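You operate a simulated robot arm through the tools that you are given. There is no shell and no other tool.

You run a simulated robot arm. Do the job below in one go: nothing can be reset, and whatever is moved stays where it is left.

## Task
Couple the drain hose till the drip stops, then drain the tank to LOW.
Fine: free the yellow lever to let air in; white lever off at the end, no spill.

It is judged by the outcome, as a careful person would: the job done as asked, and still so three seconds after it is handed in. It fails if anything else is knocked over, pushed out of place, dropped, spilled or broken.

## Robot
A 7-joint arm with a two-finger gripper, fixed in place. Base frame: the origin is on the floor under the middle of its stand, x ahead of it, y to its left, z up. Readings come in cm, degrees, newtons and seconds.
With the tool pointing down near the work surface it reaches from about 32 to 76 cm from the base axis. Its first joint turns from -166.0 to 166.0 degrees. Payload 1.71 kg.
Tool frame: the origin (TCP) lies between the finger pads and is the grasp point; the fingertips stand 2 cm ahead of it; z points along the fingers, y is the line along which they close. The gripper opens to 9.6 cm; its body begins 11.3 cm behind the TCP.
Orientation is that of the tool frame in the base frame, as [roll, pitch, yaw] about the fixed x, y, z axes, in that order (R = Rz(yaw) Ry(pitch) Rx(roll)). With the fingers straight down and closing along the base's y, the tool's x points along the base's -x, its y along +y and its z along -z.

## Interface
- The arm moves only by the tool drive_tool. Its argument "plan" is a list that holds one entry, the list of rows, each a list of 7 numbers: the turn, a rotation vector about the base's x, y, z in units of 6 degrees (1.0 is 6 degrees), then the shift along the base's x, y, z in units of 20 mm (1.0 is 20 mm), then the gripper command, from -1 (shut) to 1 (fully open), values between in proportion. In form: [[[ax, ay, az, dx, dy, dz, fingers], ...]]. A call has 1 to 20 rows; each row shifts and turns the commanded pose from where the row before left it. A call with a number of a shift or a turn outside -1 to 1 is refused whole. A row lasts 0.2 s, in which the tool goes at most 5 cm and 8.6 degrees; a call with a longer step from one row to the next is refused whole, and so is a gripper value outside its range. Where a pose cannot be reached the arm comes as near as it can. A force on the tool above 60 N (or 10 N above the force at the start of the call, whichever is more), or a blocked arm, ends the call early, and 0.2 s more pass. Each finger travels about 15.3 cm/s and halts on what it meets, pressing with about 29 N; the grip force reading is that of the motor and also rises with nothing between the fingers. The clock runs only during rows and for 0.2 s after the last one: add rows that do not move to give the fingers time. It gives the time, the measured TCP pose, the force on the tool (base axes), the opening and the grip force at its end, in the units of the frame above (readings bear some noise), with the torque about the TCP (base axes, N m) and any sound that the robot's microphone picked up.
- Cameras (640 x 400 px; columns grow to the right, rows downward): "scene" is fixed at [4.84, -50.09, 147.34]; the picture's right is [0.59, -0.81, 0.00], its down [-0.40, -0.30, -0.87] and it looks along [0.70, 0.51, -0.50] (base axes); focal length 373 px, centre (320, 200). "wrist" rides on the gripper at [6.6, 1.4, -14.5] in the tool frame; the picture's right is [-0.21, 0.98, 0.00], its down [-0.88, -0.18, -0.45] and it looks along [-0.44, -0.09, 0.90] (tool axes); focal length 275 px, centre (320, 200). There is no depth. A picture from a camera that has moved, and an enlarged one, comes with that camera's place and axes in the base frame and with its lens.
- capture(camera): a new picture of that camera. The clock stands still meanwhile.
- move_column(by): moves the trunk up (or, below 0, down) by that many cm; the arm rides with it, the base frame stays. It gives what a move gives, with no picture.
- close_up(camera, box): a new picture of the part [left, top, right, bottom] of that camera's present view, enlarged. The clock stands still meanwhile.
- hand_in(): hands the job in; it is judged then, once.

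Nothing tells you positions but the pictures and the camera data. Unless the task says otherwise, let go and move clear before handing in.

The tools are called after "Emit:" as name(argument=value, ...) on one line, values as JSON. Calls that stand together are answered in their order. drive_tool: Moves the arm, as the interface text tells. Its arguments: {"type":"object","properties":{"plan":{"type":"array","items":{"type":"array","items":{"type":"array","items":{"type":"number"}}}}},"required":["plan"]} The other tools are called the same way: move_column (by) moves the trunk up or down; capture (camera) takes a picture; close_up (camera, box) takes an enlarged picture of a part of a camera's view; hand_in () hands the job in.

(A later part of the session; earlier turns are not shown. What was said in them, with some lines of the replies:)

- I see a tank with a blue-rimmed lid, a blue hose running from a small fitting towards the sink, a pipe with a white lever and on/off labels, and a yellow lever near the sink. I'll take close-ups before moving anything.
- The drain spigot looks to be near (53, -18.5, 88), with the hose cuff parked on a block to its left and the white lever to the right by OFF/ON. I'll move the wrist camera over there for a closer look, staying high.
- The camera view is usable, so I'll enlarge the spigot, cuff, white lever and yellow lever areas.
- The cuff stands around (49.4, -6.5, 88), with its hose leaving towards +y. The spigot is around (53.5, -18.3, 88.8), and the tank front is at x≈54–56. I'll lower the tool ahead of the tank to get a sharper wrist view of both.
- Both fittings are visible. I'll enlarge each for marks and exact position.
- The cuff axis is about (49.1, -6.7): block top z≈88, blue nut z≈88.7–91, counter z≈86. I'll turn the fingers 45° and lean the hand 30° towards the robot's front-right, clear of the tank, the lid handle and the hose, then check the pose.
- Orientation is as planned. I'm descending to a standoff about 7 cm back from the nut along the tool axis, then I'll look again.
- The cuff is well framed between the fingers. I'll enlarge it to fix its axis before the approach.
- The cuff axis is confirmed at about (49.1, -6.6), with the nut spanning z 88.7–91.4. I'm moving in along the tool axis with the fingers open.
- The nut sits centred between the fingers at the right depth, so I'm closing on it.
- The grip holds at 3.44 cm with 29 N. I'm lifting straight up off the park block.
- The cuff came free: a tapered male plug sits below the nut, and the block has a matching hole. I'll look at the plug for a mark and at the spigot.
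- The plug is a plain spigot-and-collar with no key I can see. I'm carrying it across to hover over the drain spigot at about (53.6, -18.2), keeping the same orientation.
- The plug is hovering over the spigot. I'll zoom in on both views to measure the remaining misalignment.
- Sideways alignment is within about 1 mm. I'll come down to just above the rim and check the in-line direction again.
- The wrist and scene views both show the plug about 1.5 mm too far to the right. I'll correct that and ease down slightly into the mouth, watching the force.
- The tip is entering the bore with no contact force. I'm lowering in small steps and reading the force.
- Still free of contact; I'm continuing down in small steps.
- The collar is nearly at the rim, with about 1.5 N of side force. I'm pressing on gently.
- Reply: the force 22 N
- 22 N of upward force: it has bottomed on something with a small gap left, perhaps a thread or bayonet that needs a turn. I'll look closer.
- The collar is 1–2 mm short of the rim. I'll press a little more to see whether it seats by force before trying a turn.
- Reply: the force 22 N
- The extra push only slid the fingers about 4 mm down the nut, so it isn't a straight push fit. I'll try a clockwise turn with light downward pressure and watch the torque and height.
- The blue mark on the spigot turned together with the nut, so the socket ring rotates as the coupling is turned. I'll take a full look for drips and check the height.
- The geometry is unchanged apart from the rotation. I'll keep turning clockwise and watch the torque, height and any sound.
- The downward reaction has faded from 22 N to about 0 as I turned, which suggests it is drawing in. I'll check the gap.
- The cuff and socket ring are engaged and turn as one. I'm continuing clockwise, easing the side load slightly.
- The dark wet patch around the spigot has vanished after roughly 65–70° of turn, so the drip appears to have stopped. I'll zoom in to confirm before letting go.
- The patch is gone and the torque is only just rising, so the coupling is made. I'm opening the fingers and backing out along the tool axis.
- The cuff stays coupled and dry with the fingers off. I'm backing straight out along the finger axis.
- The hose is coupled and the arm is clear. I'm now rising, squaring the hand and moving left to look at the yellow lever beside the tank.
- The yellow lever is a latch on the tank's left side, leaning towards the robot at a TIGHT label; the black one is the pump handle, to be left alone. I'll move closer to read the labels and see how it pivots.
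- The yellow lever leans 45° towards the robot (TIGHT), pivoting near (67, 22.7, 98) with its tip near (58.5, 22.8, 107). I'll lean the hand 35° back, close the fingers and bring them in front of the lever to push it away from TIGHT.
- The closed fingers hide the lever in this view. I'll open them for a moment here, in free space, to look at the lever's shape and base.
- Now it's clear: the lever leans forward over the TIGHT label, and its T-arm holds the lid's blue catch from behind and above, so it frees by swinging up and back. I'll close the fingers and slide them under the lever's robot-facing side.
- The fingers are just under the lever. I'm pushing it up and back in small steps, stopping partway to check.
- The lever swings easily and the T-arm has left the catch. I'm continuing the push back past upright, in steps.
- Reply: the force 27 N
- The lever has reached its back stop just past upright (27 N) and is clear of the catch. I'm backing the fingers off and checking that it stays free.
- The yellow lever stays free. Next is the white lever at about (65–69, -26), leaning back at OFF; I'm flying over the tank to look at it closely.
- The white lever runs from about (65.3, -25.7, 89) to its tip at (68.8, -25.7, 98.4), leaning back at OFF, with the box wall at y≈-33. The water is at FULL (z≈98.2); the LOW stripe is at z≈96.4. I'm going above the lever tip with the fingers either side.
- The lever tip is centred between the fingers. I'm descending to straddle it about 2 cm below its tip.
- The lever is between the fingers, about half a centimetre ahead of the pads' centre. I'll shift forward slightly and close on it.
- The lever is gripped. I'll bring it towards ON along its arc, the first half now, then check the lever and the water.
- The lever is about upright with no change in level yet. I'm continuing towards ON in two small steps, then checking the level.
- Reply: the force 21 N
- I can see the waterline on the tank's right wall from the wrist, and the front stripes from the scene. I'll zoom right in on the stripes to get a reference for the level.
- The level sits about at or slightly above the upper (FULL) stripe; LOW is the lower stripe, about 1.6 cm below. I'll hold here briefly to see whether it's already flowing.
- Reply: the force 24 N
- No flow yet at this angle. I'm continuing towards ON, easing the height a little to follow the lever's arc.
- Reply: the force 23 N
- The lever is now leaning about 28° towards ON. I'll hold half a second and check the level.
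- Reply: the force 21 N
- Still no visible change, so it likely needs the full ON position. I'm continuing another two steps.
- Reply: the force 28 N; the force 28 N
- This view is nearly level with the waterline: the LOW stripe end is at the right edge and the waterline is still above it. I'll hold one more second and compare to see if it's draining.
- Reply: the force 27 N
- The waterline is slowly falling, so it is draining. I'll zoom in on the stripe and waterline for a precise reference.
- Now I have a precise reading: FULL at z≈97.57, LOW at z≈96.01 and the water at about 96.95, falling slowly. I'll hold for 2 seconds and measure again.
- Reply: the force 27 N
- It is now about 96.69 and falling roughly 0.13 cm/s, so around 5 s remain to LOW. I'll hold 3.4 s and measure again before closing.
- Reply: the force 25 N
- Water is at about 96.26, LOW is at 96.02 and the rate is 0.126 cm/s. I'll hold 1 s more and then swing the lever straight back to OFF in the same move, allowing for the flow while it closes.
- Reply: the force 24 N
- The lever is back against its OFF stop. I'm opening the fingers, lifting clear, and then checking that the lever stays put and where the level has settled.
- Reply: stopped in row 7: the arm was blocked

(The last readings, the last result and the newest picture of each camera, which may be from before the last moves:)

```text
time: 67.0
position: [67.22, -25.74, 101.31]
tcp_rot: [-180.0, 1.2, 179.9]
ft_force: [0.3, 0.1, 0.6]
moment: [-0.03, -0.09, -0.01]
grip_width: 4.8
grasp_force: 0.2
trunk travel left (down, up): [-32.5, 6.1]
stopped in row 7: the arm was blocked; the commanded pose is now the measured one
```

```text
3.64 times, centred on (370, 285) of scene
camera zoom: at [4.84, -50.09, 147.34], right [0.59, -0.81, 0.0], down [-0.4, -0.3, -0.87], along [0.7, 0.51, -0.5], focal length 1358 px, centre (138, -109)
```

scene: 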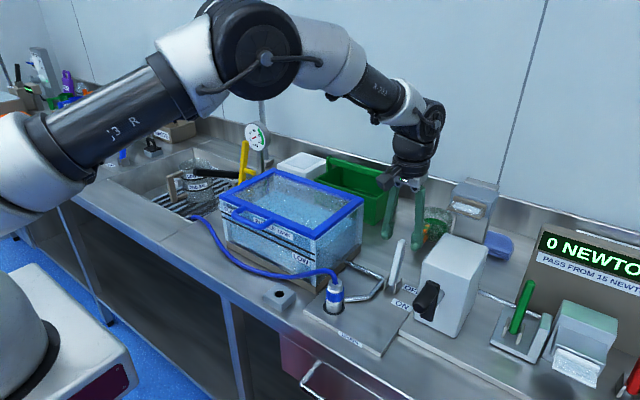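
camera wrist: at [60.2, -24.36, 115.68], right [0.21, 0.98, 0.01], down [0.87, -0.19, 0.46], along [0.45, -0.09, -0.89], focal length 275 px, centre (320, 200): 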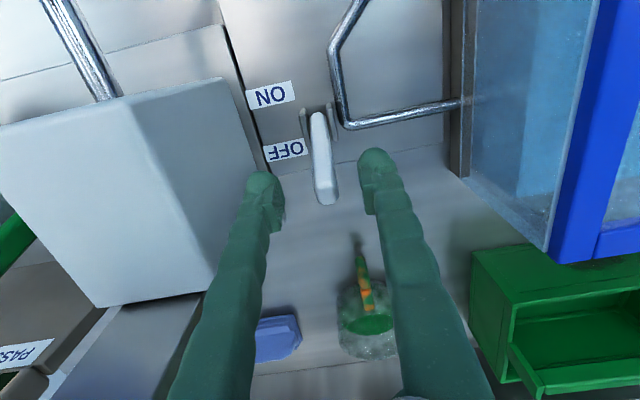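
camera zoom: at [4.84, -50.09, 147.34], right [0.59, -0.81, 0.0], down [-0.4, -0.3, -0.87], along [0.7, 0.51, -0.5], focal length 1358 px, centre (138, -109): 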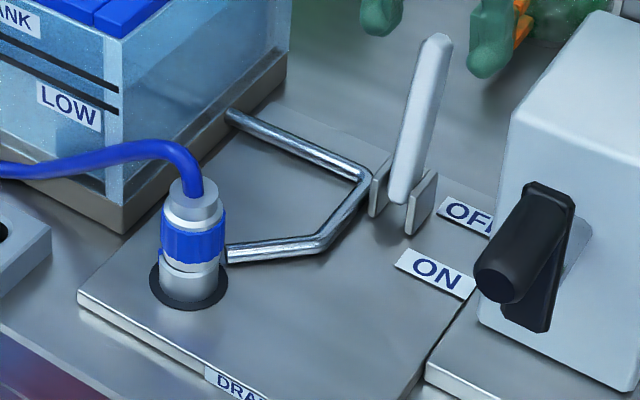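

The lever stays at OFF and the level is steady. The arm reported a block while rising, probably a joint limit, since the tool felt no force. I'll check nothing is being touched before moving on.

Emit:
close_up(camera="scene", box=[140, 0, 460, 200])

Emit:
close_up(camera="scene", box=[150, 110, 290, 220])

```text
2.00 times, centred on (300, 100) of scene
camera zoom: at [4.84, -50.09, 147.34], right [0.59, -0.81, 0.0], down [-0.4, -0.3, -0.87], along [0.7, 0.51, -0.5], focal length 747 px, centre (360, 400)
```

zoom: 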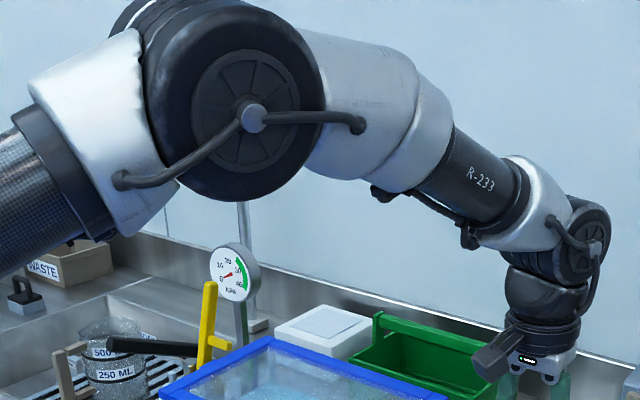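

```text
3.64 times, centred on (220, 165) of scene
camera zoom: at [4.84, -50.09, 147.34], right [0.59, -0.81, 0.0], down [-0.4, -0.3, -0.87], along [0.7, 0.51, -0.5], focal length 1358 px, centre (684, 327)
```

zoom: 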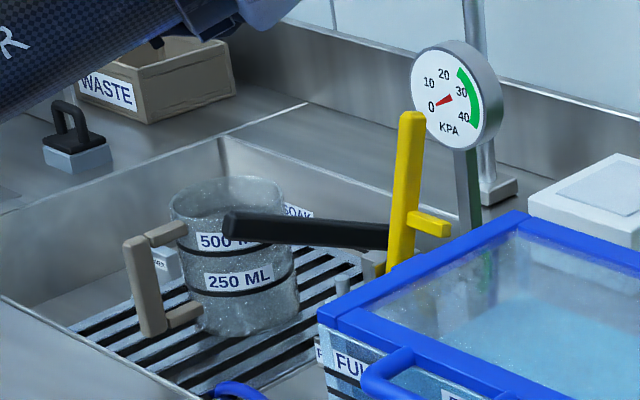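

Nothing is disturbed: the yellow lever is free, the pump and beaker are untouched, and the scene measurement puts the water at the LOW stripe. I'm moving the hand away from the lever and taking a level wrist view to confirm.

Emit:
drive_tool(plan=[[[0, 0, 0, -0.5, 0, 0.3, 0], [0, 0, 0, -0.8, 0, 0.4, 0], [0, 0, 0, -0.9, 0, 0.4, 0], [0, 0, 0, -0.9, 0, 0.4, 0], [0, 0, 0, -0.9, 0, 0.3, 0], [0, 0, 0, -0.9, 0, 0, 0], [0, 0, 0, 0, 0, 0, 0]]])

Emit:
capture(camera="wrist")

```text
time: 68.6
position: [57.62, -25.61, 104.75]
tcp_rot: [-180.0, 1.0, 179.9]
ft_force: [0.5, 0.6, 0.5]
moment: [0.0, 0.01, -0.03]
grip_width: 4.79
grasp_force: 0.0
trunk travel left (down, up): [-32.5, 6.1]
```

```text
taken
camera wrist: at [50.66, -24.27, 119.13], right [0.21, 0.98, 0.0], down [0.87, -0.19, 0.46], along [0.45, -0.09, -0.89], focal length 275 px, centre (320, 200)
```

wrist: 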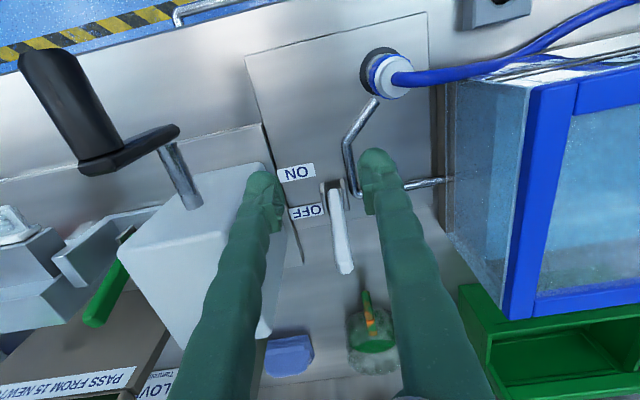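

Emit:
drive_tool(plan=[[[0, -0.97, 0, 0, 0, -0.4, 0], [0, -0.97, 0, 0, 0, -0.5, 0], [0, -0.97, 0, 0, 0, -0.55, 0], [0, -0.97, 0, 0, 0, -0.55, 0], [0, -0.97, 0, 0, 0, -0.55, 0], [0, -0.97, 0, 0, 0, -0.55, 0], [0, -0.97, 0, 0, 0, -0.55, 0], [0, -0.97, 0, 0, 0, -0.55, 0], [0, -0.97, 0, 0, 0, -0.5, 0], [0, 0, 0, 0, 0, 0, 0]]])

Emit:
capture(camera="wrist")

Emit:
close_up(camera="wrist", box=[600, 80, 640, 200])

```text
time: 70.8
position: [57.29, -25.62, 95.27]
tcp_rot: [179.7, 53.5, 179.8]
ft_force: [0.1, 0.0, 0.6]
moment: [0.01, 0.06, 0.02]
grip_width: 4.83
grasp_force: 0.0
trunk travel left (down, up): [-32.5, 6.1]
```

```text
taken
camera wrist: at [41.7, -24.25, 98.64], right [0.12, 0.98, 0.17], down [0.16, -0.19, 0.97], along [0.98, -0.09, -0.18], focal length 275 px, centre (320, 200)
```

wrist: 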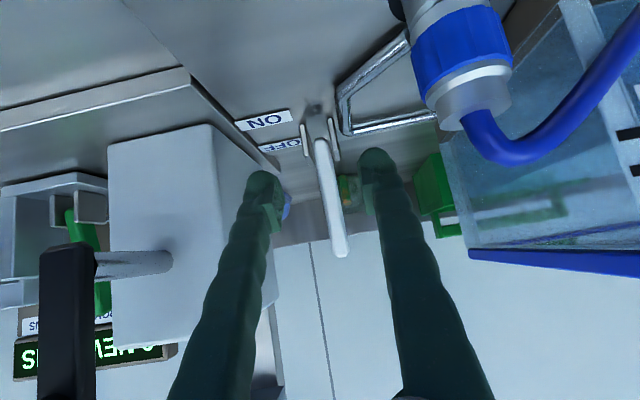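

```text
3.33 times, centred on (620, 140) of wrist
camera zoom: at [41.7, -24.25, 98.64], right [0.12, 0.98, 0.17], down [0.16, -0.19, 0.97], along [0.98, -0.09, -0.18], focal length 918 px, centre (-680, 400)
```

zoom: 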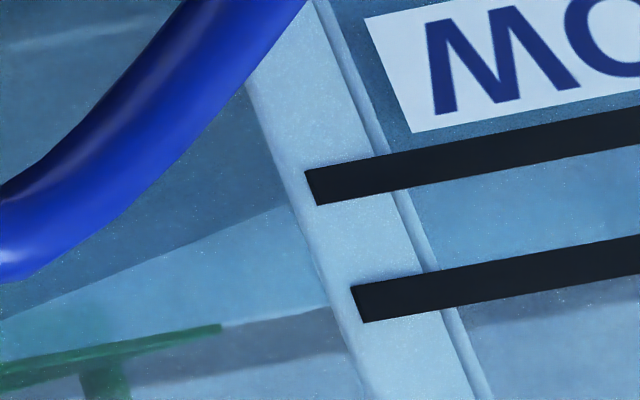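

The level view shows the waterline at z≈95.96 against the LOW stripe at 95.98, so it is on the line. I'm now raising and squaring the hand, well clear, for the final checks.

Emit:
drive_tool(plan=[[[0, 0, 0, -0.2, 0, 0.6, 0], [0, 0.97, 0, -0.2, 0, 0.9, 0], [0, 0.97, 0, -0.2, 0, 0.9, 0], [0, 0.97, 0, 0, 0, 0.9, 0], [0, 0.97, 0, 0, 0, 0.9, 0], [0, 0.97, 0, 0, 0, 0.9, 0], [0, 0.97, 0, 0, 0, 0.9, 0], [0, 0.97, 0, 0, 0, 0.9, 0], [0, 0.97, 0, 0, 0, 0.9, 0], [0, 0.97, 0, 0, 0, 0.9, 0], [0, 0, 0, -0.5, 0.5, 0.5, 0], [0, 0, 0, -0.5, 0.5, 0.5, 0], [0, 0, 0, 0, 0, 0, 0]]])

Emit:
capture(camera="scene")

Emit:
close_up(camera="scene", box=[370, 220, 450, 320])

Emit:
close_up(camera="scene", box=[285, 230, 325, 262])

Emit:
close_up(camera="scene", box=[300, 250, 370, 340])

Emit:
close_up(camera="scene", box=[110, 120, 310, 280])

```text
time: 73.6
position: [54.33, -23.59, 114.63]
tcp_rot: [179.9, 1.0, 179.9]
ft_force: [0.0, 0.6, 0.1]
moment: [0.03, 0.0, 0.02]
grip_width: 4.82
grasp_force: 0.1
trunk travel left (down, up): [-32.5, 6.1]
```

```text
taken
```

scene: 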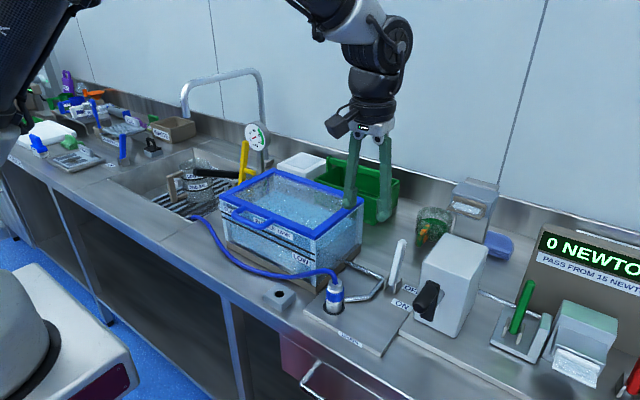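

```text
4.00 times, centred on (410, 270) of scene
camera zoom: at [4.84, -50.09, 147.34], right [0.59, -0.81, 0.0], down [-0.4, -0.3, -0.87], along [0.7, 0.51, -0.5], focal length 1494 px, centre (-40, -80)
```

zoom: 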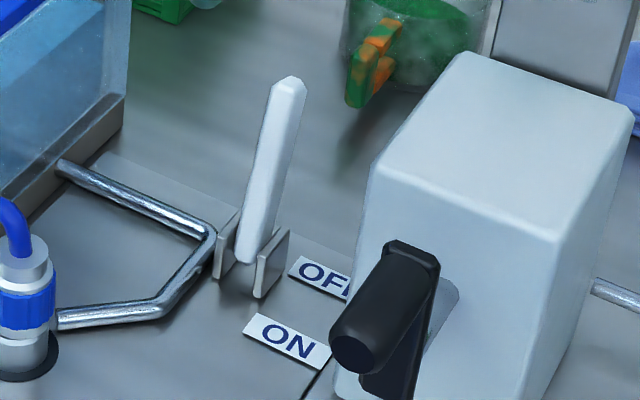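

```text
12.50 times, centred on (305, 246) of scene
camera zoom: at [4.84, -50.09, 147.34], right [0.59, -0.81, 0.0], down [-0.4, -0.3, -0.87], along [0.7, 0.51, -0.5], focal length 4668 px, centre (508, -375)
```

zoom: 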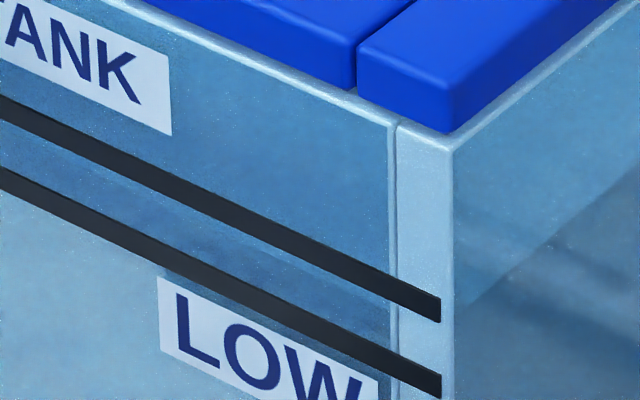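

```text
4.44 times, centred on (335, 295) of scene
camera zoom: at [4.84, -50.09, 147.34], right [0.59, -0.81, 0.0], down [-0.4, -0.3, -0.87], along [0.7, 0.51, -0.5], focal length 1660 px, centre (253, -222)
```

zoom: 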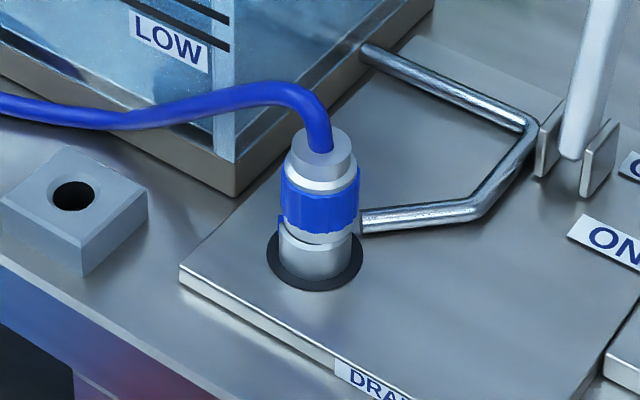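

```text
2.50 times, centred on (210, 200) of scene
camera zoom: at [4.84, -50.09, 147.34], right [0.59, -0.81, 0.0], down [-0.4, -0.3, -0.87], along [0.7, 0.51, -0.5], focal length 934 px, centre (595, 200)
```

zoom: 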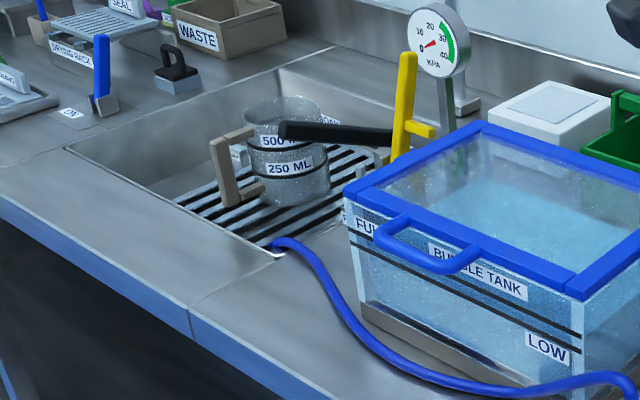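

Everything checks out, so I'm handing in:
- The cuff is coupled with no wet patch.
- The white lever is back at its OFF position.
- The water has been steady at LOW for 8 s.
- The yellow lever is free.
- The hose end is still in the sink, nothing is spilled or displaced, and the arm is clear.

Emit:
hand_in()

```text
The job is handed in.
```

The drain hose is coupled, the tank is drained to LOW, and the job is handed in. I haven't been shown a verdict.

- **Hose:** I pushed the plug into the drain spigot and turned it clockwise about 65–70°. The wet patch around the spigot then vanished and did not come back.
- **Yellow lever:** It is off TIGHT, at its back stop, and clear of the lid catch. I left it there.
- **Water level:** The waterline reads about 95.96 cm against the LOW stripe at 95.98 cm. It looked unchanged for the last 8 seconds I watched.
- **White lever:** It is back against its OFF stop.
- **Surroundings:** I saw no spill and nothing out of place, and the hose end is still in the sink. The arm reported a block once while rising from the white lever. The tool felt no force, and a check of the pictures showed nothing touched.
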